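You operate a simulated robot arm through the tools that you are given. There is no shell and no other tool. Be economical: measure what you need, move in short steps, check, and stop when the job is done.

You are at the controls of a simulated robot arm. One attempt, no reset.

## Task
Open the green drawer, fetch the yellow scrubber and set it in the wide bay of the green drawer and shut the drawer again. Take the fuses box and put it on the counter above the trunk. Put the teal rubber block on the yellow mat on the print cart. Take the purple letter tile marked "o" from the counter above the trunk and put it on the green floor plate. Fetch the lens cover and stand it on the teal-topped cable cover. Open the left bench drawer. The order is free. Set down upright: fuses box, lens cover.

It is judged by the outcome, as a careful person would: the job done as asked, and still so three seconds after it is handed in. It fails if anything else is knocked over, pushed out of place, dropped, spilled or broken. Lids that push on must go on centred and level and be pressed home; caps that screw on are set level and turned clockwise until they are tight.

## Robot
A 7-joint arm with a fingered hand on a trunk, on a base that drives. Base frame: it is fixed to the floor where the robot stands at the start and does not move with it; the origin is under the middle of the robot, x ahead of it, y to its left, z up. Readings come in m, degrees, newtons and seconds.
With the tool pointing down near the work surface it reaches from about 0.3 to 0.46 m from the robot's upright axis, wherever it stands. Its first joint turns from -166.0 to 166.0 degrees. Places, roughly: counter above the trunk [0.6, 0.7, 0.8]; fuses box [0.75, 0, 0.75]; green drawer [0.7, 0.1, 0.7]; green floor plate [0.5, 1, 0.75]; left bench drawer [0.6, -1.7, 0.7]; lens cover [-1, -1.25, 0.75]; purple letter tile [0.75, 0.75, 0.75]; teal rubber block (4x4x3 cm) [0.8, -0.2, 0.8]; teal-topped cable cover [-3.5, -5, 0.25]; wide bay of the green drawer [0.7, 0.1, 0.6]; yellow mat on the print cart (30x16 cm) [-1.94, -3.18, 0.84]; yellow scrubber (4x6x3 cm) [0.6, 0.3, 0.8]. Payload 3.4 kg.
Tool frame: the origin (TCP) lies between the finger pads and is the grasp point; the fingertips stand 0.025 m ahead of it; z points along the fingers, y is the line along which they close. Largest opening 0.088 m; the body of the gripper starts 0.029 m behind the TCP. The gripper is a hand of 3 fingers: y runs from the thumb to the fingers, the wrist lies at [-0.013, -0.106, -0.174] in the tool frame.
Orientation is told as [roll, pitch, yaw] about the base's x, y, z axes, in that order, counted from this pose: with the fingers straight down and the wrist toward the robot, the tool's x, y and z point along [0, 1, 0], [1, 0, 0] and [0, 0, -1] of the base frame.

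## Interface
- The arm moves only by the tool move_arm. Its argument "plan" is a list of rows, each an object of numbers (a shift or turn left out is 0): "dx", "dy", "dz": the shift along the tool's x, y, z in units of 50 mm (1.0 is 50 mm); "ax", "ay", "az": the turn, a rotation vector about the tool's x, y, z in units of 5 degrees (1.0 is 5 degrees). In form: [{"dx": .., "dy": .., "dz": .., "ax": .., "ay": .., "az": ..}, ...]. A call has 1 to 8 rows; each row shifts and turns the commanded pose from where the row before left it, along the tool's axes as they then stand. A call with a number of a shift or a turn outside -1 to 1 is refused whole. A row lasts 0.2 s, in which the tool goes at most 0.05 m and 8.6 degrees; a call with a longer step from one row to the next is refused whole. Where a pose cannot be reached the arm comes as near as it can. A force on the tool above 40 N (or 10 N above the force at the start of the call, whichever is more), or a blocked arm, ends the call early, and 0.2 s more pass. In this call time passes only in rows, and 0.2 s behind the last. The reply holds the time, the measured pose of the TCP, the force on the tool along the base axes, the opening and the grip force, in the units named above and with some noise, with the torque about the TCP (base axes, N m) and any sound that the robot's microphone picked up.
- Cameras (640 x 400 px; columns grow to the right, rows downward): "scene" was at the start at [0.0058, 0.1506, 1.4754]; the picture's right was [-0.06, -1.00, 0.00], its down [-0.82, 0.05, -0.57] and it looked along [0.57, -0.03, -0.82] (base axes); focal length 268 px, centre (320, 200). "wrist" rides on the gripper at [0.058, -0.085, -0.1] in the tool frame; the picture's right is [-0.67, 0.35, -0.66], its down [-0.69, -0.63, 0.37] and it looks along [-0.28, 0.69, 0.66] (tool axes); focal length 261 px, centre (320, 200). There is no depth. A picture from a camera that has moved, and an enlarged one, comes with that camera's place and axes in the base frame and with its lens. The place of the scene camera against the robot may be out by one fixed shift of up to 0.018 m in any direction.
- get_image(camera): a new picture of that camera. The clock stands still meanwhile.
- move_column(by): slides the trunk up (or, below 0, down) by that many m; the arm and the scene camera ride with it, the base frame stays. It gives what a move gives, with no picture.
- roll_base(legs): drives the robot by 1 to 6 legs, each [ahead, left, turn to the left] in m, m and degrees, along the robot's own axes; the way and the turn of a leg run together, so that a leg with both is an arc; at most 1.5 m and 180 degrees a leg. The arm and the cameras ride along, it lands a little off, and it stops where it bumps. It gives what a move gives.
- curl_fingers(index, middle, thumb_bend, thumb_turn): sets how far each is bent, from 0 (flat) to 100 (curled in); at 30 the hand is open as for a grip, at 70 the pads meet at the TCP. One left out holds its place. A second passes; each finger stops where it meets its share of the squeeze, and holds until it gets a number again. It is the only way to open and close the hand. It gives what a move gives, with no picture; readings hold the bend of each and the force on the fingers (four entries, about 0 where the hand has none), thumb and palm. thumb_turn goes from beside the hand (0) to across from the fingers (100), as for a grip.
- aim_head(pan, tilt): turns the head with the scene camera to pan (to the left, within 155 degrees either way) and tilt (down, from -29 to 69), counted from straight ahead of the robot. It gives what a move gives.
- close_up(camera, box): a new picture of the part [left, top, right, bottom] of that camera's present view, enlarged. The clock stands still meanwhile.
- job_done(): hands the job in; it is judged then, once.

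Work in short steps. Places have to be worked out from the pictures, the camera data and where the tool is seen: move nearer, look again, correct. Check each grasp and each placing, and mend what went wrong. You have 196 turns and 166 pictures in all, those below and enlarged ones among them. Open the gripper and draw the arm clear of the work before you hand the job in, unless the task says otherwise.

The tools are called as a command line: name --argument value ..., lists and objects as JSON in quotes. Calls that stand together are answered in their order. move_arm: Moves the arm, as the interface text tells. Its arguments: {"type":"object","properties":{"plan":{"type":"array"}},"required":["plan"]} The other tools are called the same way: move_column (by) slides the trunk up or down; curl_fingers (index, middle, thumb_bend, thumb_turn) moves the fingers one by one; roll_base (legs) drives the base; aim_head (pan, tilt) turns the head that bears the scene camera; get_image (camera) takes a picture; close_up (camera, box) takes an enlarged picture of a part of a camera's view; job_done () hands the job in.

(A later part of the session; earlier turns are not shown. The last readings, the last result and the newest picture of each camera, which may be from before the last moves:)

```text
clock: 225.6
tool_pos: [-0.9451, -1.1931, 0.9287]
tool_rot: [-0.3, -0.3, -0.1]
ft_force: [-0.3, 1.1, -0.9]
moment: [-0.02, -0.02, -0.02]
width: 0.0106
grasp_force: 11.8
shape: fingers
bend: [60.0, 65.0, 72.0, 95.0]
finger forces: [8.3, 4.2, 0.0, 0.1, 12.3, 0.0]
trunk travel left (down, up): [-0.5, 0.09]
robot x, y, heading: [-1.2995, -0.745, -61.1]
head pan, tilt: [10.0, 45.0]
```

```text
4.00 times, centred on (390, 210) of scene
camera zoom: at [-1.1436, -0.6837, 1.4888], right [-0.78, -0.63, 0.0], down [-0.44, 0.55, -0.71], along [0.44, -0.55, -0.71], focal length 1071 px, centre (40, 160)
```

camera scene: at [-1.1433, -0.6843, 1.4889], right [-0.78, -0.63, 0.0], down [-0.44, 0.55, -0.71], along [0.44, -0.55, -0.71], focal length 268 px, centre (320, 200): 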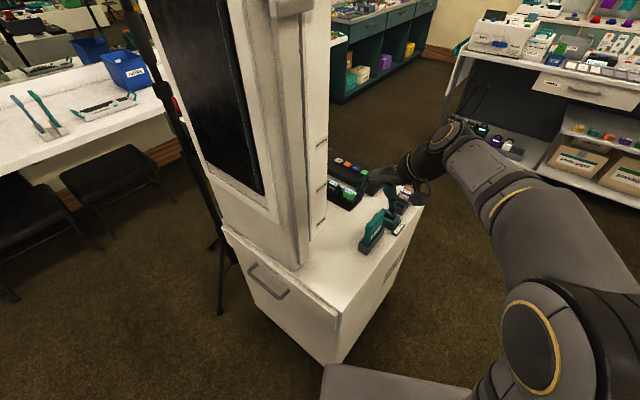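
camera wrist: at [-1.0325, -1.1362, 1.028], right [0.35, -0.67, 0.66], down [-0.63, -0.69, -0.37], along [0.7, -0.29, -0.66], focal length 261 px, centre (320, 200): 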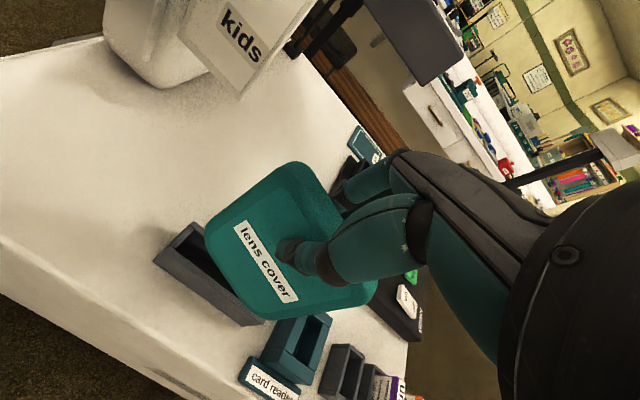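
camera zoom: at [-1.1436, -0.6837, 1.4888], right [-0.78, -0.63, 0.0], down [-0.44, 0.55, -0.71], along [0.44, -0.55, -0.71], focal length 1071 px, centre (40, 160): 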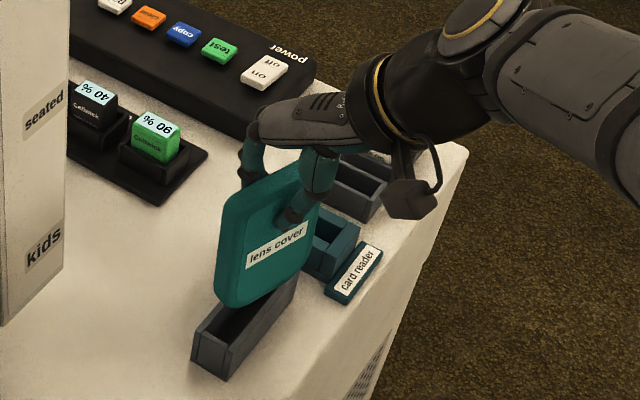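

Lens cover is out of its holder, level. I firm the grip, raise it further, back off, and tuck it high and close for the drive to the far corner.

curl_fingers --index 76 --middle 76 --thumb_bend 86

move_arm --plan '[{"dz": -1}, {"dz": -1}]'

roll_base --legs '[[-0.3, 0, 0]]'

move_arm --plan '[{"dy": -0.6, "dx": 0.75}, {"dy": -0.6, "dx": 0.75}, {"dy": -0.6, "dx": 0.75}, {"dz": -1}, {"dz": -1}, {"dz": -1}]'

get_image --camera "wrist"

```text
clock: 226.6
tool_pos: [-0.9457, -1.1947, 0.9286]
tool_rot: [-0.3, -0.3, 0.1]
ft_force: [0.4, -0.2, -0.9]
moment: [0.02, 0.0, 0.01]
width: 0.0101
grasp_force: 20.8
shape: fingers
bend: [58.0, 73.0, 73.0, 91.0]
finger forces: [14.3, 6.6, 0.0, 0.0, 20.8, 0.0]
trunk travel left (down, up): [-0.5, 0.09]
robot x, y, heading: [-1.2987, -0.7455, -61.3]
head pan, tilt: [10.0, 45.0]
```

```text
clock: 227.2
tool_pos: [-0.9469, -1.1946, 1.0278]
tool_rot: [-0.3, -0.3, 0.0]
ft_force: [0.2, -0.3, -1.3]
moment: [0.03, 0.01, -0.04]
width: 0.01
grasp_force: 20.5
shape: fingers
bend: [58.0, 74.0, 74.0, 91.0]
finger forces: [14.2, 6.8, 0.0, 0.1, 20.7, 0.0]
trunk travel left (down, up): [-0.5, 0.09]
robot x, y, heading: [-1.2988, -0.7466, -61.4]
head pan, tilt: [10.0, 45.0]
```

```text
clock: 229.3
tool_pos: [-1.0898, -0.93, 1.0275]
tool_rot: [-0.4, -0.3, 0.1]
ft_force: [0.3, 0.6, 0.1]
moment: [0.01, 0.0, -0.02]
width: 0.0102
grasp_force: 20.8
shape: fingers
bend: [58.0, 74.0, 74.0, 91.0]
finger forces: [14.2, 6.7, 0.0, 0.0, 20.9, 0.0]
trunk travel left (down, up): [-0.5, 0.09]
robot x, y, heading: [-1.4403, -0.4822, -61.1]
head pan, tilt: [10.0, 45.0]
```

```text
clock: 230.7
tool_pos: [-1.1825, -0.8188, 1.1788]
tool_rot: [-0.4, -0.3, 0.2]
ft_force: [0.0, -0.3, -0.6]
moment: [-0.02, -0.03, 0.0]
width: 0.0102
grasp_force: 21.5
shape: fingers
bend: [58.0, 74.0, 74.0, 91.0]
finger forces: [14.1, 6.6, 0.0, 0.0, 20.8, 0.1]
trunk travel left (down, up): [-0.5, 0.09]
robot x, y, heading: [-1.445, -0.4787, -60.8]
head pan, tilt: [10.0, 45.0]
```

```text
45 pictures are left
camera wrist: at [-1.269, -0.7597, 1.2777], right [0.35, -0.67, 0.66], down [-0.63, -0.69, -0.37], along [0.7, -0.29, -0.66], focal length 261 px, centre (320, 200)
```

wrist: 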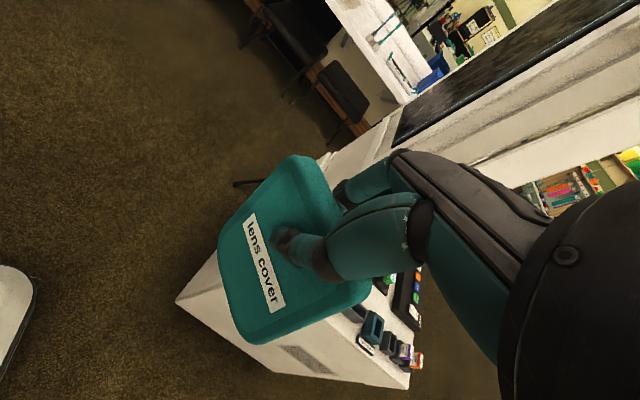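

Secure. Now drive: face south, go down the corridor to y≈−2.72, then face west.

roll_base --legs '[[0, 0, -29.2], [1.45, 0, 0], [0.78, 0, 0], [0, 0, -90]]'

aim_head --pan 20 --tilt 30

get_image --camera "scene"

```text
clock: 246.9
tool_pos: [-1.8837, -2.7426, 1.1776]
tool_rot: [-0.2, -0.3, -121.0]
ft_force: [-0.3, -0.3, -1.0]
moment: [-0.01, 0.0, 0.01]
width: 0.0101
grasp_force: 20.6
shape: fingers
bend: [58.0, 74.0, 74.0, 91.0]
finger forces: [14.0, 6.4, 0.0, 0.0, 20.3, 0.1]
trunk travel left (down, up): [-0.5, 0.09]
robot x, y, heading: [-1.4611, -2.6952, 177.5]
head pan, tilt: [10.0, 45.0]
```

```text
clock: 247.7
tool_pos: [-1.8824, -2.7429, 1.1784]
tool_rot: [-0.3, -0.2, -121.1]
ft_force: [-0.1, 0.2, -0.3]
moment: [0.04, -0.02, 0.0]
width: 0.0097
grasp_force: 20.8
shape: fingers
bend: [58.0, 74.0, 74.0, 91.0]
finger forces: [14.0, 6.4, 0.0, 0.0, 20.4, 0.0]
trunk travel left (down, up): [-0.5, 0.09]
robot x, y, heading: [-1.4607, -2.6912, 177.7]
head pan, tilt: [20.0, 30.0]
```

```text
44 pictures are left
camera scene: at [-1.4992, -2.8849, 1.5114], right [-0.3, 0.95, 0.0], down [0.48, 0.15, -0.87], along [-0.83, -0.26, -0.5], focal length 268 px, centre (320, 200)
```

scene: 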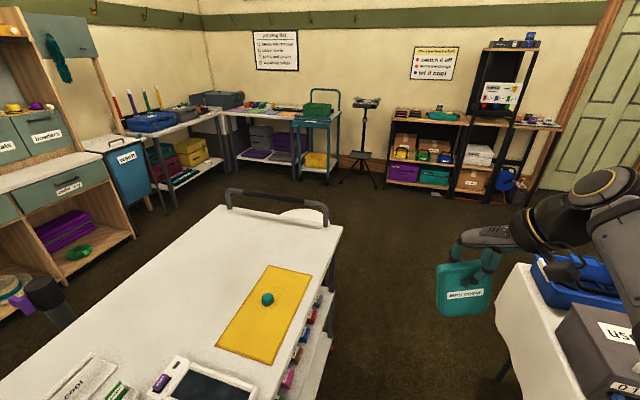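

close_up --camera "scene" --box '[110, 120, 270, 220]'

```text
4.00 times, centred on (190, 170) of scene
camera zoom: at [-1.4992, -2.8849, 1.5114], right [-0.3, 0.95, 0.0], down [0.48, 0.15, -0.87], along [-0.83, -0.26, -0.5], focal length 1071 px, centre (840, 320)
```

zoom: 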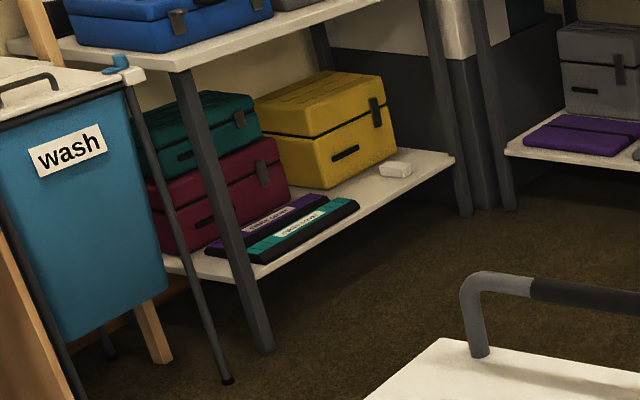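

The teal-topped cable cover lies on the low shelf under the corner table, at about (−3.63, −5.09), long along x. I drive west through the gap, then turn south toward it.

roll_base --legs '[[1.5, 0, 1], [0.73, 0, 1], [0, 0, 90], [1.35, 0, 0]]'

aim_head --pan 0 --tilt 40

get_image --camera "scene"

```text
clock: 269.0
tool_pos: [-3.6076, -4.3962, 1.1782]
tool_rot: [-0.2, -0.2, -27.7]
ft_force: [-0.1, 0.5, -0.7]
moment: [0.0, 0.02, -0.02]
width: 0.0094
grasp_force: 19.5
shape: fingers
bend: [58.0, 74.0, 74.0, 91.0]
finger forces: [13.8, 6.2, 0.1, 0.0, 20.0, 0.0]
trunk travel left (down, up): [-0.5, 0.09]
robot x, y, heading: [-3.6821, -3.9751, -88.9]
head pan, tilt: [20.0, 30.0]
```

```text
clock: 269.8
tool_pos: [-3.6079, -4.396, 1.1783]
tool_rot: [-0.2, -0.3, -27.6]
ft_force: [0.0, -0.1, -0.9]
moment: [-0.02, -0.01, 0.03]
width: 0.0095
grasp_force: 20.1
shape: fingers
bend: [58.0, 74.0, 74.0, 91.0]
finger forces: [13.9, 6.2, 0.0, 0.0, 20.0, 0.0]
trunk travel left (down, up): [-0.5, 0.09]
robot x, y, heading: [-3.6792, -3.9778, -88.8]
head pan, tilt: [0.0, 40.0]
```

```text
42 pictures are left
camera scene: at [-3.5301, -4.0018, 1.4962], right [-1.0, -0.02, 0.0], down [-0.01, 0.64, -0.77], along [0.01, -0.77, -0.64], focal length 268 px, centre (320, 200)
```

scene: 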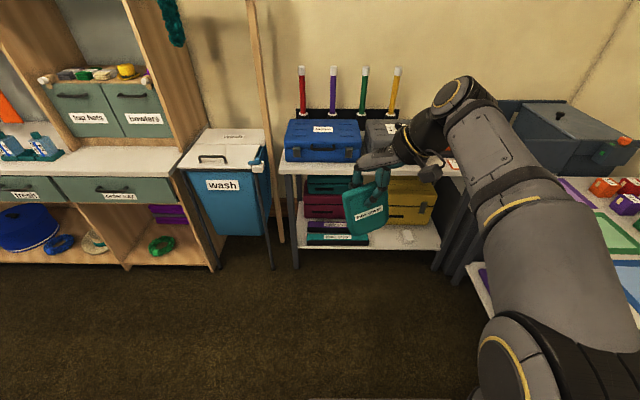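

I lower the trunk fully here in the open and yaw the hand to face south (cover length along x).

move_column --by -0.4

move_arm --plan '[{"az": 1}, {"az": 1}, {"az": 1}, {"az": 1}, {"az": 1}, {"az": 1}, {"az": 1}, {"az": 1}]'

move_arm --plan '[{"az": 1}, {"az": 1}, {"az": 1}, {"az": 1}, {"az": 0.5}, {"dz": 1}, {"dz": 1}]'

aim_head --pan 0 --tilt 35

get_image --camera "scene"

```text
clock: 273.7
tool_pos: [-3.6085, -4.3957, 0.7772]
tool_rot: [-0.3, -0.3, -27.7]
ft_force: [-0.5, -0.7, 0.3]
moment: [-0.01, -0.01, -0.05]
width: 0.0093
grasp_force: 19.8
shape: fingers
bend: [58.0, 74.0, 74.0, 91.0]
finger forces: [13.8, 6.3, 0.0, 0.0, 19.9, 0.0]
trunk travel left (down, up): [-0.1, 0.49]
robot x, y, heading: [-3.6824, -3.9779, -88.9]
head pan, tilt: [0.0, 40.0]
```

```text
clock: 275.5
tool_pos: [-3.6074, -4.3965, 0.7774]
tool_rot: [-0.1, -0.3, -67.7]
ft_force: [0.1, -0.1, -0.8]
moment: [0.0, 0.0, 0.01]
width: 0.0095
grasp_force: 20.5
shape: fingers
bend: [58.0, 74.0, 74.0, 90.0]
finger forces: [14.2, 6.5, 0.1, 0.1, 20.7, 0.1]
trunk travel left (down, up): [-0.1, 0.49]
robot x, y, heading: [-3.6845, -3.9745, -88.9]
head pan, tilt: [0.0, 40.0]
```

```text
clock: 277.1
tool_pos: [-3.6087, -4.3964, 0.6794]
tool_rot: [0.2, -0.5, -90.4]
ft_force: [-0.9, 0.0, -0.5]
moment: [0.0, 0.04, 0.01]
width: 0.0094
grasp_force: 20.9
shape: fingers
bend: [58.0, 74.0, 74.0, 90.0]
finger forces: [14.3, 6.5, 0.0, 0.0, 20.8, 0.1]
trunk travel left (down, up): [-0.1, 0.49]
robot x, y, heading: [-3.6841, -3.9752, -89.0]
head pan, tilt: [0.0, 40.0]
```

```text
clock: 277.7
tool_pos: [-3.6084, -4.3968, 0.6782]
tool_rot: [0.1, -0.4, -90.2]
ft_force: [-0.5, 0.2, 0.0]
moment: [0.03, -0.03, -0.01]
width: 0.0094
grasp_force: 21.0
shape: fingers
bend: [58.0, 74.0, 74.0, 90.0]
finger forces: [14.3, 6.6, 0.0, 0.0, 20.7, 0.0]
trunk travel left (down, up): [-0.1, 0.49]
robot x, y, heading: [-3.6819, -3.9732, -88.9]
head pan, tilt: [0.0, 35.0]
```

```text
41 pictures are left
camera scene: at [-3.5301, -4.0048, 1.1037], right [-1.0, -0.02, 0.0], down [-0.01, 0.57, -0.82], along [0.02, -0.82, -0.57], focal length 268 px, centre (320, 200)
```

scene: 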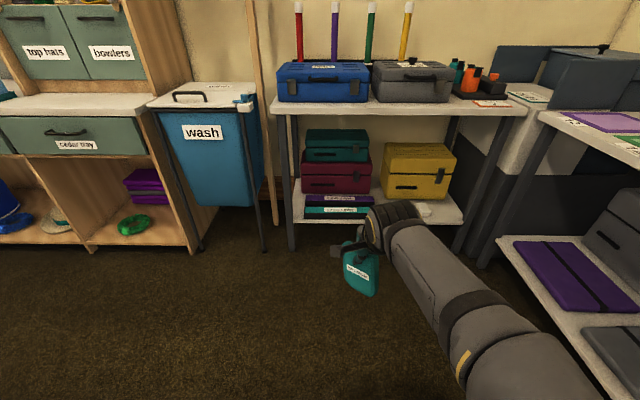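

close_up --camera "scene" --box '[280, 160, 400, 310]'

```text
2.67 times, centred on (340, 235) of scene
camera zoom: at [-3.5301, -4.0048, 1.1037], right [-1.0, -0.02, 0.0], down [-0.01, 0.57, -0.82], along [0.02, -0.82, -0.57], focal length 714 px, centre (267, 107)
```

zoom: 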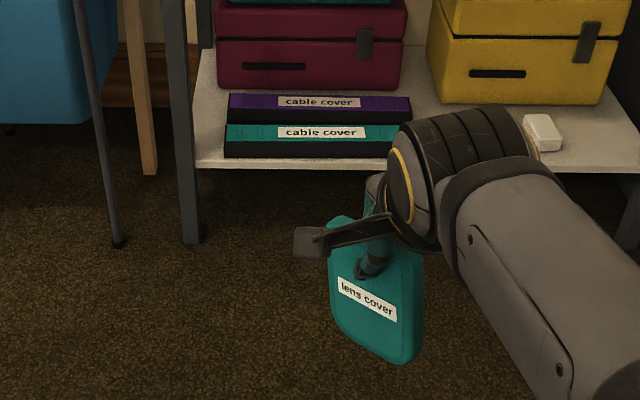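

The cover twisted about the vertical in the fingers by ~35° (index/middle unequal). I turn the hand to bring the slab parallel to x and check with both cameras.

move_arm --plan '[{"az": -1}, {"az": -1}, {"az": -1}, {"az": -1}, {"az": -1}, {"az": -1}, {"az": -1}]'

close_up --camera "scene" --box '[280, 160, 400, 310]'

get_image --camera "wrist"

```text
clock: 279.3
tool_pos: [-3.6077, -4.3962, 0.677]
tool_rot: [-0.1, -0.4, -55.1]
ft_force: [-0.1, 0.6, -0.5]
moment: [0.01, 0.0, 0.02]
width: 0.0091
grasp_force: 20.7
shape: fingers
bend: [58.0, 74.0, 74.0, 90.0]
finger forces: [14.3, 6.4, 0.0, 0.0, 20.8, 0.0]
trunk travel left (down, up): [-0.1, 0.49]
robot x, y, heading: [-3.6829, -3.9748, -89.0]
head pan, tilt: [0.0, 35.0]
```

```text
2.67 times, centred on (340, 235) of scene
camera zoom: at [-3.5301, -4.0048, 1.1037], right [-1.0, -0.02, 0.0], down [-0.01, 0.57, -0.82], along [0.02, -0.82, -0.57], focal length 714 px, centre (267, 107)
```

zoom: 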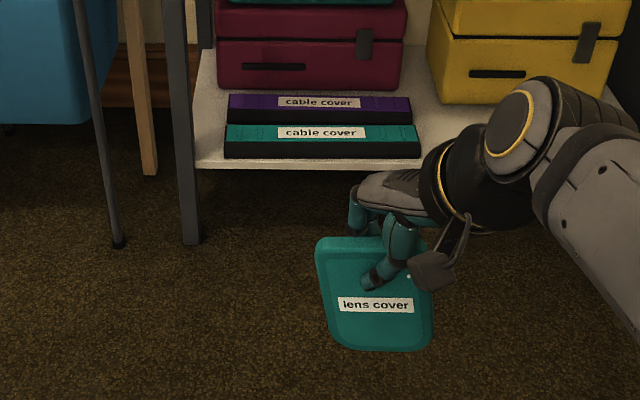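

```text
38 pictures are left
camera wrist: at [-3.6109, -4.2934, 0.7771], right [-0.35, -0.66, 0.66], down [-0.92, 0.12, -0.37], along [0.16, -0.74, -0.65], focal length 261 px, centre (320, 200)
```

wrist: 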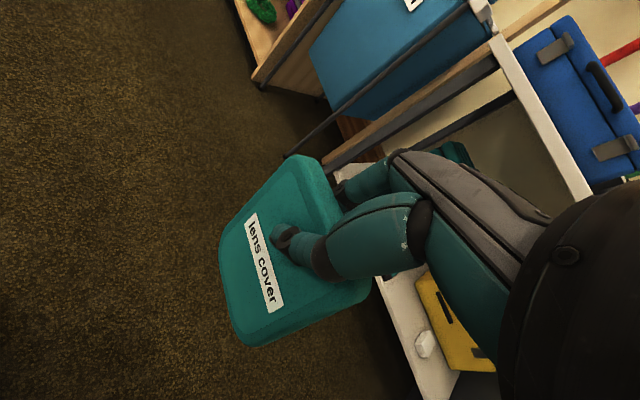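

Triangulation shows the slab is now upright and along x (bottom ≈ 0.095 below the TCP). I lower the rest and roll ahead to hover in front of the shelf.

move_column --by -0.1

move_arm --plan '[{"dz": 1}, {"dz": 1}, {"dz": 0.5}]'

roll_base --legs '[[0.5, 0, -1]]'

get_image --camera "scene"

get_image --camera "wrist"

```text
clock: 280.7
tool_pos: [-3.6075, -4.3969, 0.5765]
tool_rot: [-0.1, -0.4, -55.1]
ft_force: [0.1, 0.3, -0.5]
moment: [-0.01, 0.0, 0.0]
width: 0.0093
grasp_force: 21.1
shape: fingers
bend: [58.0, 74.0, 74.0, 90.0]
finger forces: [14.3, 6.5, 0.0, 0.0, 20.7, 0.1]
trunk travel left (down, up): [0.0, 0.59]
robot x, y, heading: [-3.6826, -3.9765, -88.8]
head pan, tilt: [0.0, 35.0]
```

```text
clock: 281.5
tool_pos: [-3.6082, -4.3985, 0.4513]
tool_rot: [-0.2, -0.4, -55.2]
ft_force: [0.3, -1.0, 0.1]
moment: [0.02, 0.01, -0.05]
width: 0.0093
grasp_force: 20.8
shape: fingers
bend: [58.0, 75.0, 74.0, 90.0]
finger forces: [14.6, 6.5, 0.0, 0.1, 20.9, 0.1]
trunk travel left (down, up): [0.0, 0.59]
robot x, y, heading: [-3.6811, -3.9773, -88.7]
head pan, tilt: [0.0, 35.0]
```

```text
clock: 284.4
tool_pos: [-3.612, -4.9, 0.4507]
tool_rot: [-0.1, -0.4, -56.4]
ft_force: [-0.4, -0.1, -0.5]
moment: [0.05, 0.03, 0.04]
width: 0.0097
grasp_force: 21.0
shape: fingers
bend: [58.0, 75.0, 74.0, 90.0]
finger forces: [14.3, 6.5, 0.0, 0.0, 20.9, 0.0]
trunk travel left (down, up): [0.0, 0.59]
robot x, y, heading: [-3.6749, -4.4781, -90.2]
head pan, tilt: [0.0, 35.0]
```

```text
37 pictures are left
camera scene: at [-3.5262, -4.5081, 1.0037], right [-1.0, 0.0, 0.0], down [0.0, 0.57, -0.82], along [0.0, -0.82, -0.57], focal length 268 px, centre (320, 200)
```

scene: 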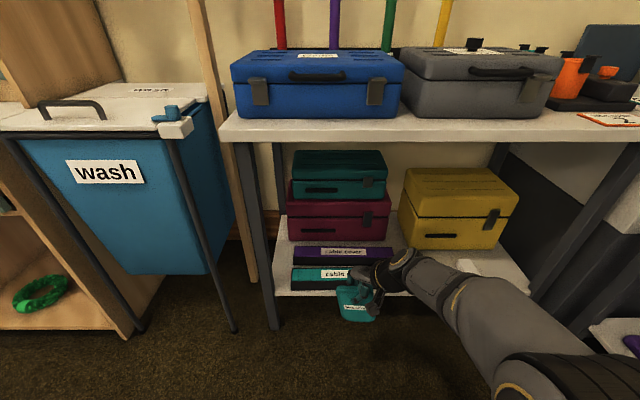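

```text
36 pictures are left
camera wrist: at [-3.6128, -4.7973, 0.5513], right [-0.37, -0.66, 0.66], down [-0.92, 0.14, -0.37], along [0.15, -0.74, -0.65], focal length 261 px, centre (320, 200)
```

wrist: 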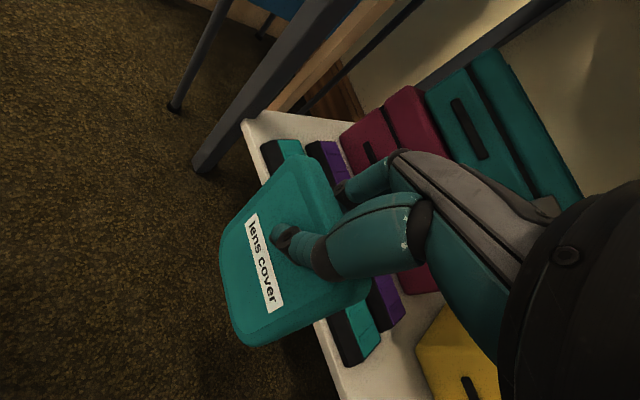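

close_up --camera "wrist" --box '[230, 110, 430, 400]'

close_up --camera "scene" --box '[270, 230, 430, 330]'

```text
1.38 times, centred on (330, 255) of wrist
camera zoom: at [-3.6128, -4.7973, 0.5513], right [-0.37, -0.66, 0.66], down [-0.92, 0.14, -0.37], along [0.15, -0.74, -0.65], focal length 360 px, centre (306, 124)
```

zoom: 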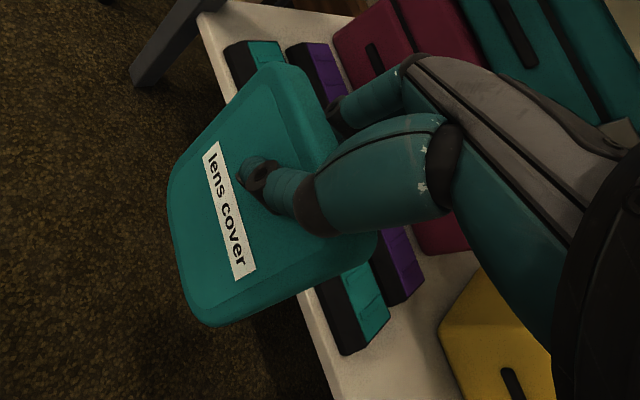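

```text
4.00 times, centred on (350, 280) of scene
camera zoom: at [-3.5262, -4.5081, 1.0037], right [-1.0, 0.0, 0.0], down [0.0, 0.57, -0.82], along [0.0, -0.82, -0.57], focal length 1071 px, centre (200, -120)
```

zoom: 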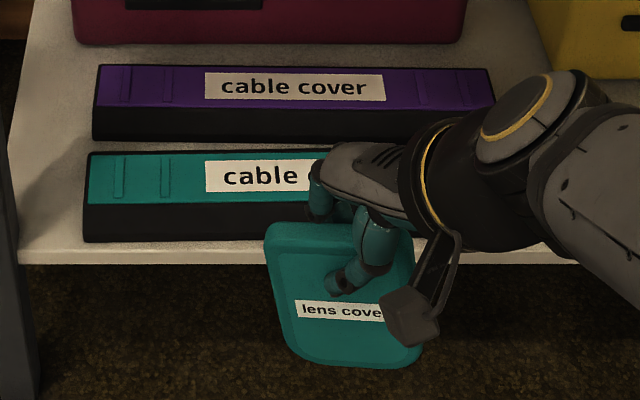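

Cable-cover top found: x −3.80…−3.43, y −5.095…−5.148, z 0.25; centre (−3.613, −5.121). I roll 0.1 m closer and true up the yaw.

roll_base --legs '[[0.1, 0, 0]]'

move_arm --plan '[{"az": -0.7}]'

```text
clock: 285.6
tool_pos: [-3.613, -5.0015, 0.4512]
tool_rot: [-0.1, -0.4, -56.5]
ft_force: [-0.1, 0.3, 0.0]
moment: [0.01, 0.02, 0.01]
width: 0.0098
grasp_force: 20.6
shape: fingers
bend: [58.0, 75.0, 74.0, 90.0]
finger forces: [14.4, 6.5, 0.0, 0.0, 20.8, 0.0]
trunk travel left (down, up): [0.0, 0.59]
robot x, y, heading: [-3.678, -4.5788, -90.1]
head pan, tilt: [0.0, 35.0]
```

```text
clock: 285.9
tool_pos: [-3.6125, -5.0012, 0.4524]
tool_rot: [-0.2, -0.3, -52.7]
ft_force: [0.2, -0.2, -1.3]
moment: [-0.01, 0.0, 0.0]
width: 0.0093
grasp_force: 20.8
shape: fingers
bend: [58.0, 75.0, 74.0, 90.0]
finger forces: [14.4, 6.5, 0.1, 0.0, 20.8, 0.0]
trunk travel left (down, up): [0.0, 0.59]
robot x, y, heading: [-3.678, -4.5758, -90.1]
head pan, tilt: [0.0, 35.0]
```

move_arm --plan '[{"dy": 0.64, "dx": -0.48}, {"dy": 0.64, "dx": -0.48}, {"dy": 0.64, "dx": -0.48}, {"dz": 0.8}, {"dz": 0.6}]'

get_image --camera "wrist"

close_up --camera "scene" --box '[270, 220, 430, 320]'

```text
clock: 287.1
tool_pos: [-3.6123, -5.1213, 0.3835]
tool_rot: [-0.2, -0.4, -52.9]
ft_force: [-0.5, 0.5, -1.5]
moment: [0.03, -0.01, 0.01]
width: 0.0093
grasp_force: 20.5
shape: fingers
bend: [58.0, 75.0, 74.0, 90.0]
finger forces: [14.5, 6.4, 0.1, 0.0, 21.0, 0.1]
trunk travel left (down, up): [0.0, 0.59]
robot x, y, heading: [-3.6762, -4.5749, -90.0]
head pan, tilt: [0.0, 35.0]
```

```text
33 pictures are left
camera wrist: at [-3.619, -5.0183, 0.4833], right [-0.33, -0.68, 0.66], down [-0.93, 0.09, -0.37], along [0.19, -0.73, -0.65], focal length 261 px, centre (320, 200)
```

wrist: 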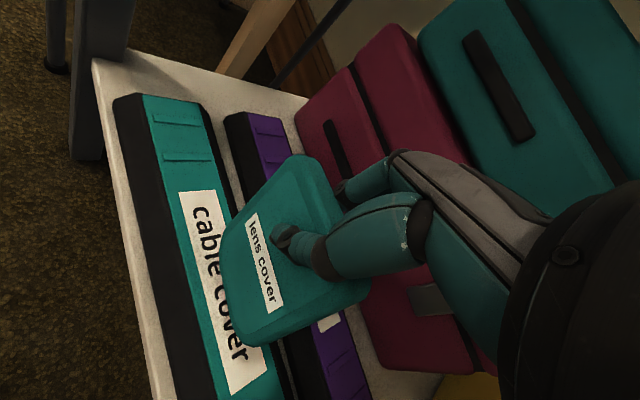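

```text
4.00 times, centred on (350, 270) of scene
camera zoom: at [-3.5264, -4.6092, 1.0037], right [-1.0, 0.0, 0.0], down [0.0, 0.57, -0.82], along [0.0, -0.82, -0.57], focal length 1071 px, centre (200, -80)
```

zoom: 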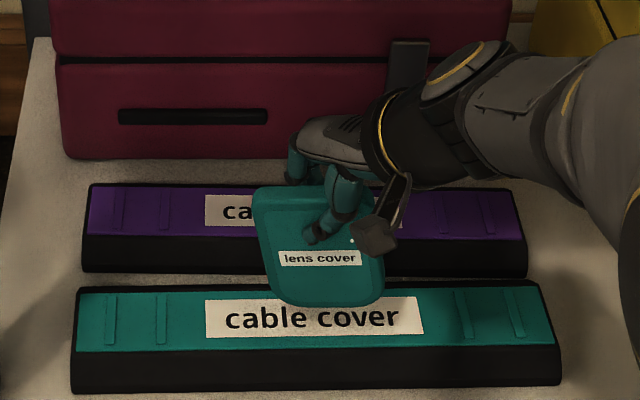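

Aligned over the cover (bottom edge projects on its middle). Lowering in small steps.

move_arm --plan '[{"dz": 0.4}]'

move_arm --plan '[{"dz": 0.15}]'

move_arm --plan '[{"dz": 0.12}]'

close_up --camera "scene" --box '[270, 220, 430, 320]'

```text
clock: 287.6
tool_pos: [-3.6128, -5.1208, 0.3625]
tool_rot: [-0.2, -0.4, -52.9]
ft_force: [0.2, 0.3, -0.9]
moment: [0.03, -0.02, 0.01]
width: 0.0093
grasp_force: 20.9
shape: fingers
bend: [58.0, 75.0, 74.0, 90.0]
finger forces: [14.4, 6.4, 0.0, 0.1, 20.9, 0.0]
trunk travel left (down, up): [0.0, 0.59]
robot x, y, heading: [-3.676, -4.5753, -90.1]
head pan, tilt: [0.0, 35.0]
```

```text
clock: 287.9
tool_pos: [-3.6109, -5.1211, 0.3557]
tool_rot: [-0.2, -0.3, -53.0]
ft_force: [-1.1, -0.2, -1.3]
moment: [0.01, -0.03, -0.01]
width: 0.0093
grasp_force: 21.3
shape: fingers
bend: [58.0, 75.0, 74.0, 90.0]
finger forces: [14.5, 6.5, 0.0, 0.0, 20.8, 0.0]
trunk travel left (down, up): [0.0, 0.59]
robot x, y, heading: [-3.6781, -4.5785, -90.1]
head pan, tilt: [0.0, 35.0]
```

```text
clock: 288.4
tool_pos: [-3.612, -5.1223, 0.3525]
tool_rot: [-0.1, -0.6, -53.0]
ft_force: [-0.6, 0.8, 11.4]
moment: [0.03, -0.16, 0.02]
width: 0.0095
grasp_force: 22.6
shape: fingers
bend: [58.0, 75.0, 75.0, 90.0]
finger forces: [15.8, 6.0, 0.0, 0.1, 22.9, 0.0]
trunk travel left (down, up): [0.0, 0.59]
robot x, y, heading: [-3.6782, -4.5784, -90.0]
head pan, tilt: [0.0, 35.0]
```

```text
4.00 times, centred on (350, 270) of scene
camera zoom: at [-3.5265, -4.6084, 1.0041], right [-1.0, 0.0, 0.0], down [0.0, 0.57, -0.82], along [0.0, -0.82, -0.57], focal length 1071 px, centre (200, -80)
```

zoom: 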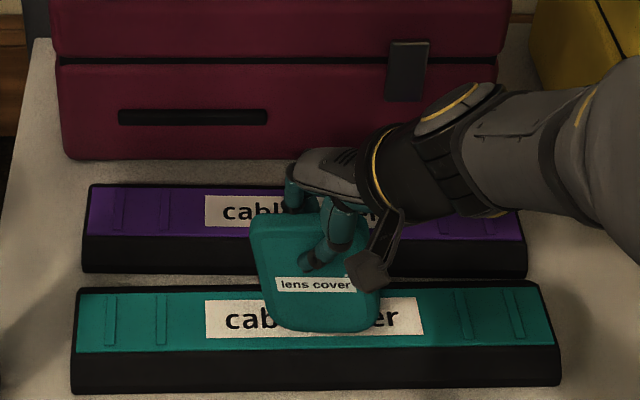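

Firm contact at the cover, slab on its middle. I slacken the fingers gradually, then open.

curl_fingers --index 57 --middle 72 --thumb_bend 72

curl_fingers --index 53 --middle 62 --thumb_bend 66

close_up --camera "scene" --box '[270, 220, 430, 320]'

```text
clock: 289.4
tool_pos: [-3.6118, -5.1217, 0.3501]
tool_rot: [-0.3, -0.4, -52.9]
ft_force: [-1.6, 1.9, 11.5]
moment: [0.09, -0.06, 0.01]
width: 0.0156
grasp_force: 9.1
shape: fingers
bend: [56.0, 72.0, 71.0, 92.0]
finger forces: [1.2, 7.3, 0.0, 0.1, 9.9, 0.0]
trunk travel left (down, up): [0.0, 0.59]
robot x, y, heading: [-3.6765, -4.5788, -90.2]
head pan, tilt: [0.0, 35.0]
```

```text
clock: 290.4
tool_pos: [-3.6125, -5.1217, 0.3503]
tool_rot: [-0.2, -0.5, -53.0]
ft_force: [-2.2, -1.4, 13.4]
moment: [-0.15, 0.06, -0.03]
width: 0.0223
grasp_force: 11.1
shape: fingers
bend: [53.0, 72.0, 65.0, 96.0]
finger forces: [0.1, 19.7, 0.0, 0.0, 2.4, 0.0]
trunk travel left (down, up): [0.0, 0.59]
robot x, y, heading: [-3.6766, -4.5753, -90.0]
head pan, tilt: [0.0, 35.0]
```

```text
4.00 times, centred on (350, 270) of scene
camera zoom: at [-3.5266, -4.6083, 1.0038], right [-1.0, 0.0, 0.0], down [0.0, 0.57, -0.82], along [0.0, -0.82, -0.57], focal length 1071 px, centre (200, -80)
```

zoom: 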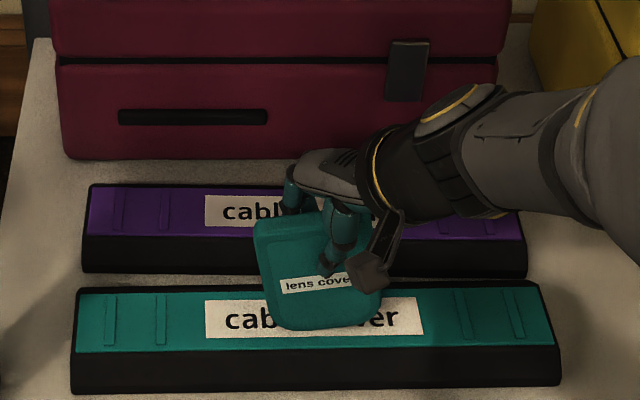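

The middle finger is held up at bend 72 — perhaps caught at the knob. I look before moving further.

close_up --camera "wrist" --box '[200, 120, 440, 360]'

```text
1.67 times, centred on (320, 240) of wrist
camera zoom: at [-3.6186, -5.0182, 0.4502], right [-0.33, -0.68, 0.66], down [-0.93, 0.08, -0.37], along [0.19, -0.73, -0.65], focal length 434 px, centre (320, 133)
```

zoom: 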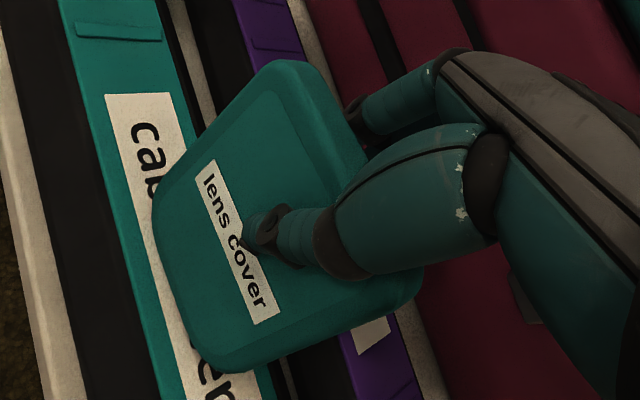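

The middle finger opens obliquely (tool yawed 37° to the slab) and is bearing sideways on the knob. I shift the hand a little along −x so that it frees itself.

move_arm --plan '[{"dy": -0.08, "dx": -0.1}]'

close_up --camera "scene" --box '[270, 220, 430, 320]'

```text
clock: 290.8
tool_pos: [-3.6181, -5.1216, 0.3504]
tool_rot: [-0.3, -0.4, -52.8]
ft_force: [-2.4, -1.1, 11.5]
moment: [-0.16, 0.04, -0.04]
width: 0.0221
grasp_force: 10.2
shape: fingers
bend: [53.0, 72.0, 65.0, 96.0]
finger forces: [0.5, 17.9, 0.0, 0.0, 1.9, 0.0]
trunk travel left (down, up): [0.0, 0.59]
robot x, y, heading: [-3.679, -4.5743, -89.9]
head pan, tilt: [0.0, 35.0]
```

```text
4.00 times, centred on (350, 270) of scene
camera zoom: at [-3.5265, -4.6084, 1.0037], right [-1.0, 0.0, 0.0], down [0.0, 0.57, -0.82], along [0.0, -0.82, -0.57], focal length 1071 px, centre (200, -80)
```

zoom: 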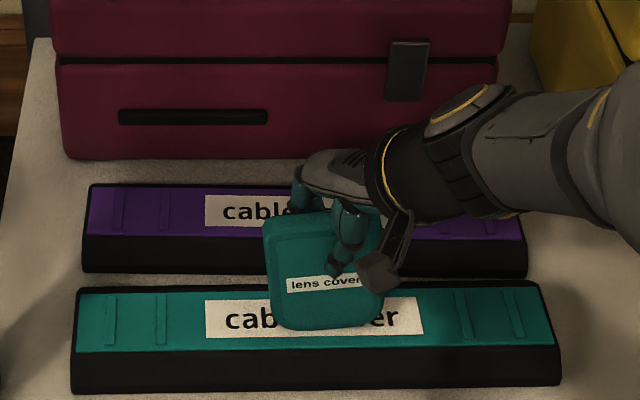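

The reaction is vertical: the middle finger is pressing down on the knob as it straightens. I raise the hand in small steps.

move_arm --plan '[{"dz": -0.1}]'

move_arm --plan '[{"dz": -0.1}]'

close_up --camera "scene" --box '[270, 220, 430, 320]'

```text
clock: 291.1
tool_pos: [-3.6176, -5.1209, 0.3528]
tool_rot: [-0.1, -0.3, -52.7]
ft_force: [-0.4, 0.3, 1.1]
moment: [-0.03, 0.03, -0.04]
width: 0.022
grasp_force: 1.5
shape: fingers
bend: [53.0, 63.0, 65.0, 97.0]
finger forces: [0.0, 2.1, 0.1, 0.0, 0.2, 0.0]
trunk travel left (down, up): [0.0, 0.59]
robot x, y, heading: [-3.6795, -4.5789, -90.2]
head pan, tilt: [0.0, 35.0]
```

```text
clock: 291.6
tool_pos: [-3.6185, -5.1213, 0.3586]
tool_rot: [0.0, -0.4, -52.8]
ft_force: [-0.3, 0.4, 0.2]
moment: [-0.01, 0.02, -0.02]
width: 0.0216
grasp_force: 0.3
shape: fingers
bend: [53.0, 62.0, 66.0, 97.0]
finger forces: [0.1, 0.0, 0.0, 0.0, 0.1, 0.0]
trunk travel left (down, up): [0.0, 0.59]
robot x, y, heading: [-3.678, -4.5797, -90.3]
head pan, tilt: [0.0, 35.0]
```

```text
4.00 times, centred on (350, 270) of scene
camera zoom: at [-3.5264, -4.6092, 1.0036], right [-1.0, 0.0, 0.0], down [0.0, 0.57, -0.82], along [0.0, -0.82, -0.57], focal length 1071 px, centre (200, -80)
```

zoom: 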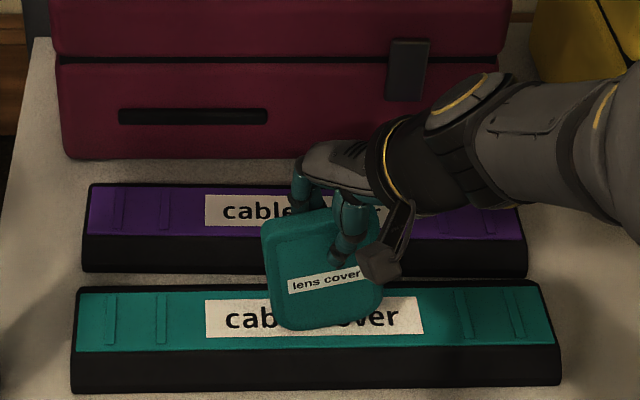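

Freed; the cover stands by itself on the cable cover. I raise a little, open wider, then rise clear.

move_arm --plan '[{"dz": -0.25}]'

curl_fingers --index 46 --middle 52 --thumb_bend 50

move_arm --plan '[{"dz": -0.5}, {"dz": -0.8}, {"dz": -0.8}]'

close_up --camera "scene" --box '[270, 220, 430, 320]'

```text
clock: 291.9
tool_pos: [-3.617, -5.1213, 0.372]
tool_rot: [-0.2, -0.4, -52.7]
ft_force: [-0.4, 1.4, -0.2]
moment: [-0.03, 0.01, 0.01]
width: 0.0216
grasp_force: 0.0
shape: fingers
bend: [53.0, 62.0, 66.0, 97.0]
finger forces: [0.0, 0.1, 0.0, 0.1, 0.1, 0.0]
trunk travel left (down, up): [0.0, 0.59]
robot x, y, heading: [-3.6788, -4.5731, -90.2]
head pan, tilt: [0.0, 35.0]
```

```text
clock: 292.9
tool_pos: [-3.6179, -5.1219, 0.3718]
tool_rot: [-0.2, -0.5, -52.9]
ft_force: [0.9, 0.1, 0.2]
moment: [0.0, -0.02, 0.03]
width: 0.0452
grasp_force: 0.1
shape: fingers
bend: [46.0, 52.0, 50.0, 97.0]
finger forces: [0.0, 0.0, 0.1, 0.1, 0.0, 0.1]
trunk travel left (down, up): [0.0, 0.59]
robot x, y, heading: [-3.6785, -4.5751, -90.1]
head pan, tilt: [0.0, 35.0]
```

```text
clock: 293.8
tool_pos: [-3.6183, -5.1209, 0.4748]
tool_rot: [-0.1, -0.3, -52.8]
ft_force: [-0.1, 0.1, 0.3]
moment: [-0.02, -0.01, 0.02]
width: 0.0457
grasp_force: 0.1
shape: fingers
bend: [46.0, 52.0, 50.0, 97.0]
finger forces: [0.0, 0.0, 0.1, 0.0, 0.0, 0.0]
trunk travel left (down, up): [0.0, 0.59]
robot x, y, heading: [-3.6795, -4.5788, -90.0]
head pan, tilt: [0.0, 35.0]
```

```text
4.00 times, centred on (350, 270) of scene
camera zoom: at [-3.5264, -4.6093, 1.0037], right [-1.0, 0.0, 0.0], down [0.0, 0.57, -0.82], along [0.0, -0.82, -0.57], focal length 1071 px, centre (200, -80)
```

zoom: 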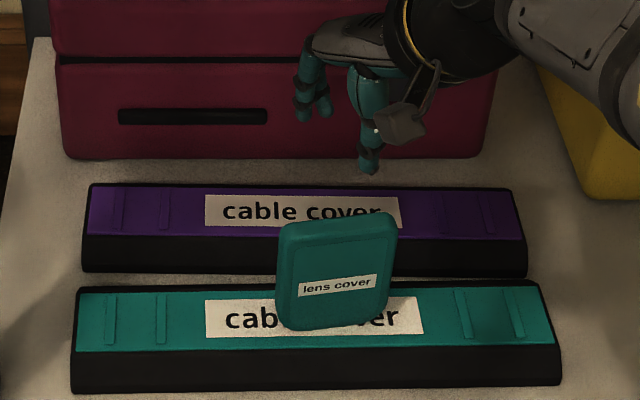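

The lens cover stands upright on the teal cable cover. I back out, raise the trunk, and drive back east for the last job, the left bench drawer.

roll_base --legs '[[-0.9, 0, 0]]'

move_column --by 0.4

roll_base --legs '[[-0.98, 0, 0], [0, 0, 90], [1.45, 0, 0], [1.1, 0, 0]]'

aim_head --pan 25 --tilt 25

get_image --camera "scene"

```text
clock: 298.5
tool_pos: [-3.6182, -4.2273, 0.474]
tool_rot: [-0.1, -0.3, -54.0]
ft_force: [1.0, -0.1, 0.3]
moment: [-0.04, 0.0, -0.02]
width: 0.0455
grasp_force: 0.1
shape: fingers
bend: [46.0, 52.0, 50.0, 97.0]
finger forces: [0.1, 0.0, 0.0, 0.0, 0.1, 0.0]
trunk travel left (down, up): [0.0, 0.59]
robot x, y, heading: [-3.6654, -3.6823, -91.3]
head pan, tilt: [0.0, 35.0]
```

```text
clock: 302.3
tool_pos: [-3.6189, -4.2279, 0.874]
tool_rot: [-0.2, -0.4, -54.1]
ft_force: [-0.3, 0.3, 0.0]
moment: [0.01, 0.06, 0.02]
width: 0.0454
grasp_force: 0.0
shape: fingers
bend: [46.0, 52.0, 50.0, 97.0]
finger forces: [0.0, 0.0, 0.0, 0.0, 0.0, 0.0]
trunk travel left (down, up): [-0.4, 0.19]
robot x, y, heading: [-3.6653, -3.6835, -91.4]
head pan, tilt: [0.0, 35.0]
```

```text
clock: 323.3
tool_pos: [-0.5446, -2.7732, 0.8745]
tool_rot: [-0.2, -0.3, 33.8]
ft_force: [-0.7, -0.2, -0.5]
moment: [0.02, 0.01, 0.02]
width: 0.0457
grasp_force: 0.0
shape: fingers
bend: [46.0, 52.0, 50.0, 97.0]
finger forces: [0.0, 0.0, 0.0, 0.0, 0.0, 0.0]
trunk travel left (down, up): [-0.4, 0.19]
robot x, y, heading: [-1.0875, -2.8025, -3.7]
head pan, tilt: [0.0, 35.0]
```

```text
clock: 324.2
tool_pos: [-0.5443, -2.7716, 0.8754]
tool_rot: [-0.1, -0.4, 33.7]
ft_force: [0.3, -0.5, 0.6]
moment: [0.0, 0.01, 0.01]
width: 0.0458
grasp_force: 0.1
shape: fingers
bend: [46.0, 52.0, 50.0, 97.0]
finger forces: [0.0, 0.0, 0.0, 0.1, 0.0, 0.1]
trunk travel left (down, up): [-0.4, 0.19]
robot x, y, heading: [-1.0903, -2.7991, -3.7]
head pan, tilt: [25.0, 25.0]
```

```text
25 pictures are left
camera scene: at [-1.0602, -2.6084, 1.4194], right [0.36, -0.93, 0.0], down [-0.39, -0.15, -0.91], along [0.84, 0.33, -0.42], focal length 268 px, centre (320, 200)
```

scene: 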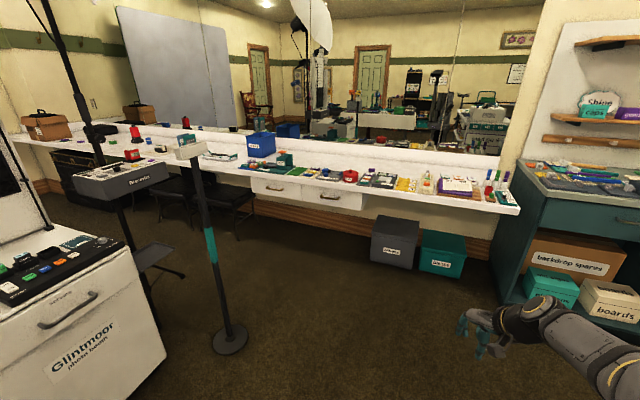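

Both bench drawers are visible; the left one's handle is near (0.485, −1.64). A pole stand at (−0.24, −1.71) blocks the straight approach, so I come from the south-west, heading ~50°.

roll_base --legs '[[0, 0.5, 3.7], [0.88, 0, 0], [0, 0, 50]]'

move_arm --plan '[{"az": 1}, {"az": 1}, {"az": 1}, {"az": 1}, {"az": 1}, {"az": 1}, {"az": 1}]'

move_arm --plan '[{"az": 1}, {"az": 1}, {"az": 1}, {"az": 1}, {"az": 1}, {"az": 1}, {"ax": -1}, {"ax": -1}]'

move_arm --plan '[{"ax": -1}, {"ax": -1}, {"ax": -1}, {"ax": -1}, {"ax": -1}, {"ax": -1}, {"ax": -1}, {"ax": -1}]'

move_arm --plan '[{"ax": -1}, {"ax": -1}, {"ax": -1}, {"ax": -1}, {"ax": -1}, {"ax": -1}, {"ax": -0.6}]'

curl_fingers --index 47 --middle 47 --thumb_bend 47

aim_head --pan -5 --tilt 35

get_image --camera "scene"

```text
clock: 333.6
tool_pos: [0.119, -1.8549, 0.8752]
tool_rot: [0.0, -0.4, 85.5]
ft_force: [0.7, -0.3, 0.2]
moment: [0.04, 0.01, 0.02]
width: 0.0456
grasp_force: 0.0
shape: fingers
bend: [46.0, 52.0, 50.0, 97.0]
finger forces: [0.1, 0.0, 0.0, 0.0, 0.0, 0.1]
trunk travel left (down, up): [-0.4, 0.19]
robot x, y, heading: [-0.1965, -2.3014, 48.3]
head pan, tilt: [25.0, 25.0]
```

```text
clock: 335.2
tool_pos: [0.1185, -1.8561, 0.874]
tool_rot: [0.1, -0.5, 50.5]
ft_force: [-0.2, 1.2, 0.0]
moment: [-0.02, -0.01, -0.01]
width: 0.0454
grasp_force: 0.0
shape: fingers
bend: [46.0, 52.0, 50.0, 97.0]
finger forces: [0.0, 0.0, 0.0, 0.1, 0.0, 0.0]
trunk travel left (down, up): [-0.4, 0.19]
robot x, y, heading: [-0.1946, -2.2981, 48.5]
head pan, tilt: [25.0, 25.0]
```

```text
clock: 337.0
tool_pos: [0.1177, -1.8549, 0.8769]
tool_rot: [0.2, -10.3, 20.5]
ft_force: [0.6, -0.7, 0.3]
moment: [0.02, 0.0, 0.0]
width: 0.0458
grasp_force: 0.1
shape: fingers
bend: [46.0, 52.0, 50.0, 97.0]
finger forces: [0.1, 0.1, 0.1, 0.0, 0.0, 0.1]
trunk travel left (down, up): [-0.4, 0.19]
robot x, y, heading: [-0.1973, -2.2995, 48.3]
head pan, tilt: [25.0, 25.0]
```

```text
clock: 338.8
tool_pos: [0.1181, -1.8545, 0.8748]
tool_rot: [0.5, -50.3, 20.1]
ft_force: [0.1, 0.1, 0.2]
moment: [0.01, -0.05, 0.0]
width: 0.0454
grasp_force: 0.2
shape: fingers
bend: [46.0, 52.0, 50.0, 97.0]
finger forces: [0.0, 0.0, 0.0, 0.0, 0.0, 0.0]
trunk travel left (down, up): [-0.4, 0.19]
robot x, y, heading: [-0.1988, -2.3016, 48.3]
head pan, tilt: [25.0, 25.0]
```

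```text
clock: 340.4
tool_pos: [0.1197, -1.8552, 0.8738]
tool_rot: [2.6, -83.4, 18.0]
ft_force: [-0.6, -0.2, 0.9]
moment: [-0.03, -0.03, -0.02]
width: 0.0457
grasp_force: 0.0
shape: fingers
bend: [46.0, 52.0, 50.0, 97.0]
finger forces: [0.0, 0.0, 0.0, 0.1, 0.0, 0.0]
trunk travel left (down, up): [-0.4, 0.19]
robot x, y, heading: [-0.1967, -2.3004, 48.3]
head pan, tilt: [25.0, 25.0]
```

```text
clock: 341.4
tool_pos: [0.1175, -1.8544, 0.8752]
tool_rot: [2.5, -83.3, 18.0]
ft_force: [0.2, 0.6, 0.6]
moment: [0.0, 0.03, 0.03]
width: 0.0481
grasp_force: 0.0
shape: fingers
bend: [47.0, 47.0, 47.0, 97.0]
finger forces: [0.1, 0.1, 0.0, 0.0, 0.0, 0.1]
trunk travel left (down, up): [-0.4, 0.19]
robot x, y, heading: [-0.1959, -2.2996, 48.3]
head pan, tilt: [25.0, 25.0]
```

```text
clock: 342.4
tool_pos: [0.1193, -1.8549, 0.8748]
tool_rot: [2.4, -83.4, 18.1]
ft_force: [0.3, 0.0, 0.1]
moment: [-0.03, 0.01, 0.0]
width: 0.048
grasp_force: 0.1
shape: fingers
bend: [47.0, 47.0, 47.0, 97.0]
finger forces: [0.1, 0.0, 0.1, 0.1, 0.0, 0.1]
trunk travel left (down, up): [-0.4, 0.19]
robot x, y, heading: [-0.1949, -2.3003, 48.7]
head pan, tilt: [-5.0, 35.0]
```

```text
24 pictures are left
camera scene: at [-0.2967, -2.1834, 1.4037], right [0.69, -0.73, 0.0], down [-0.42, -0.39, -0.82], along [0.6, 0.56, -0.57], focal length 268 px, centre (320, 200)
```

scene: 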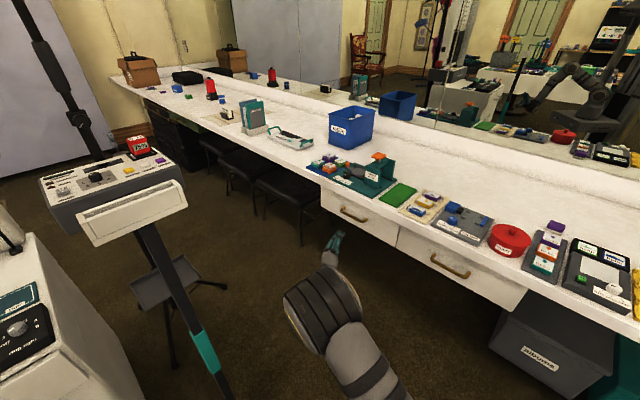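

move_column --by -0.19

get_image --camera "wrist"

close_up --camera "scene" --box '[280, 120, 440, 240]'

```text
clock: 344.4
tool_pos: [0.1182, -1.8546, 0.6844]
tool_rot: [2.5, -83.3, 17.9]
ft_force: [-0.7, -0.3, 0.3]
moment: [0.02, 0.0, -0.01]
width: 0.0481
grasp_force: 0.0
shape: fingers
bend: [47.0, 47.0, 47.0, 97.0]
finger forces: [0.0, 0.1, 0.0, 0.0, 0.1, 0.1]
trunk travel left (down, up): [-0.21, 0.38]
robot x, y, heading: [-0.1965, -2.3001, 48.0]
head pan, tilt: [-5.0, 35.0]
```

```text
23 pictures are left
camera wrist: at [-0.0049, -1.8385, 0.613], right [-0.34, -0.84, 0.42], down [0.51, -0.54, -0.67], along [0.79, -0.01, 0.61], focal length 261 px, centre (320, 200)
```

wrist: 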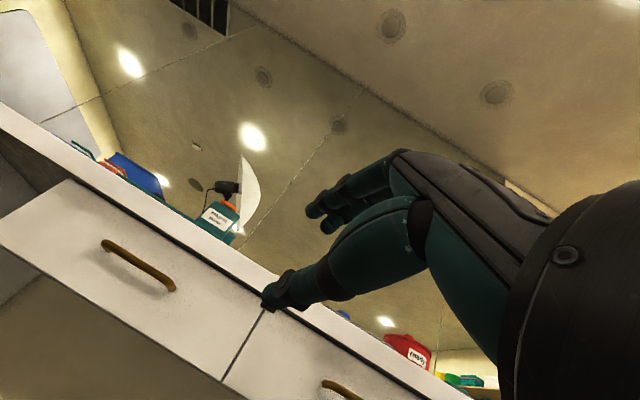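

```text
3.33 times, centred on (360, 180) of scene
camera zoom: at [-0.2966, -2.1835, 1.2137], right [0.69, -0.73, 0.0], down [-0.42, -0.39, -0.82], along [0.6, 0.56, -0.57], focal length 892 px, centre (187, 267)
```

zoom: 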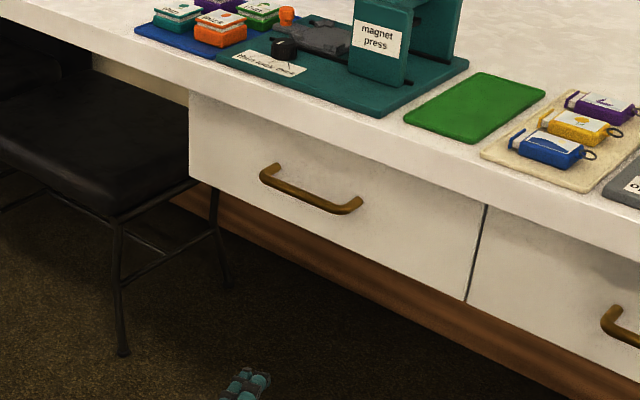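

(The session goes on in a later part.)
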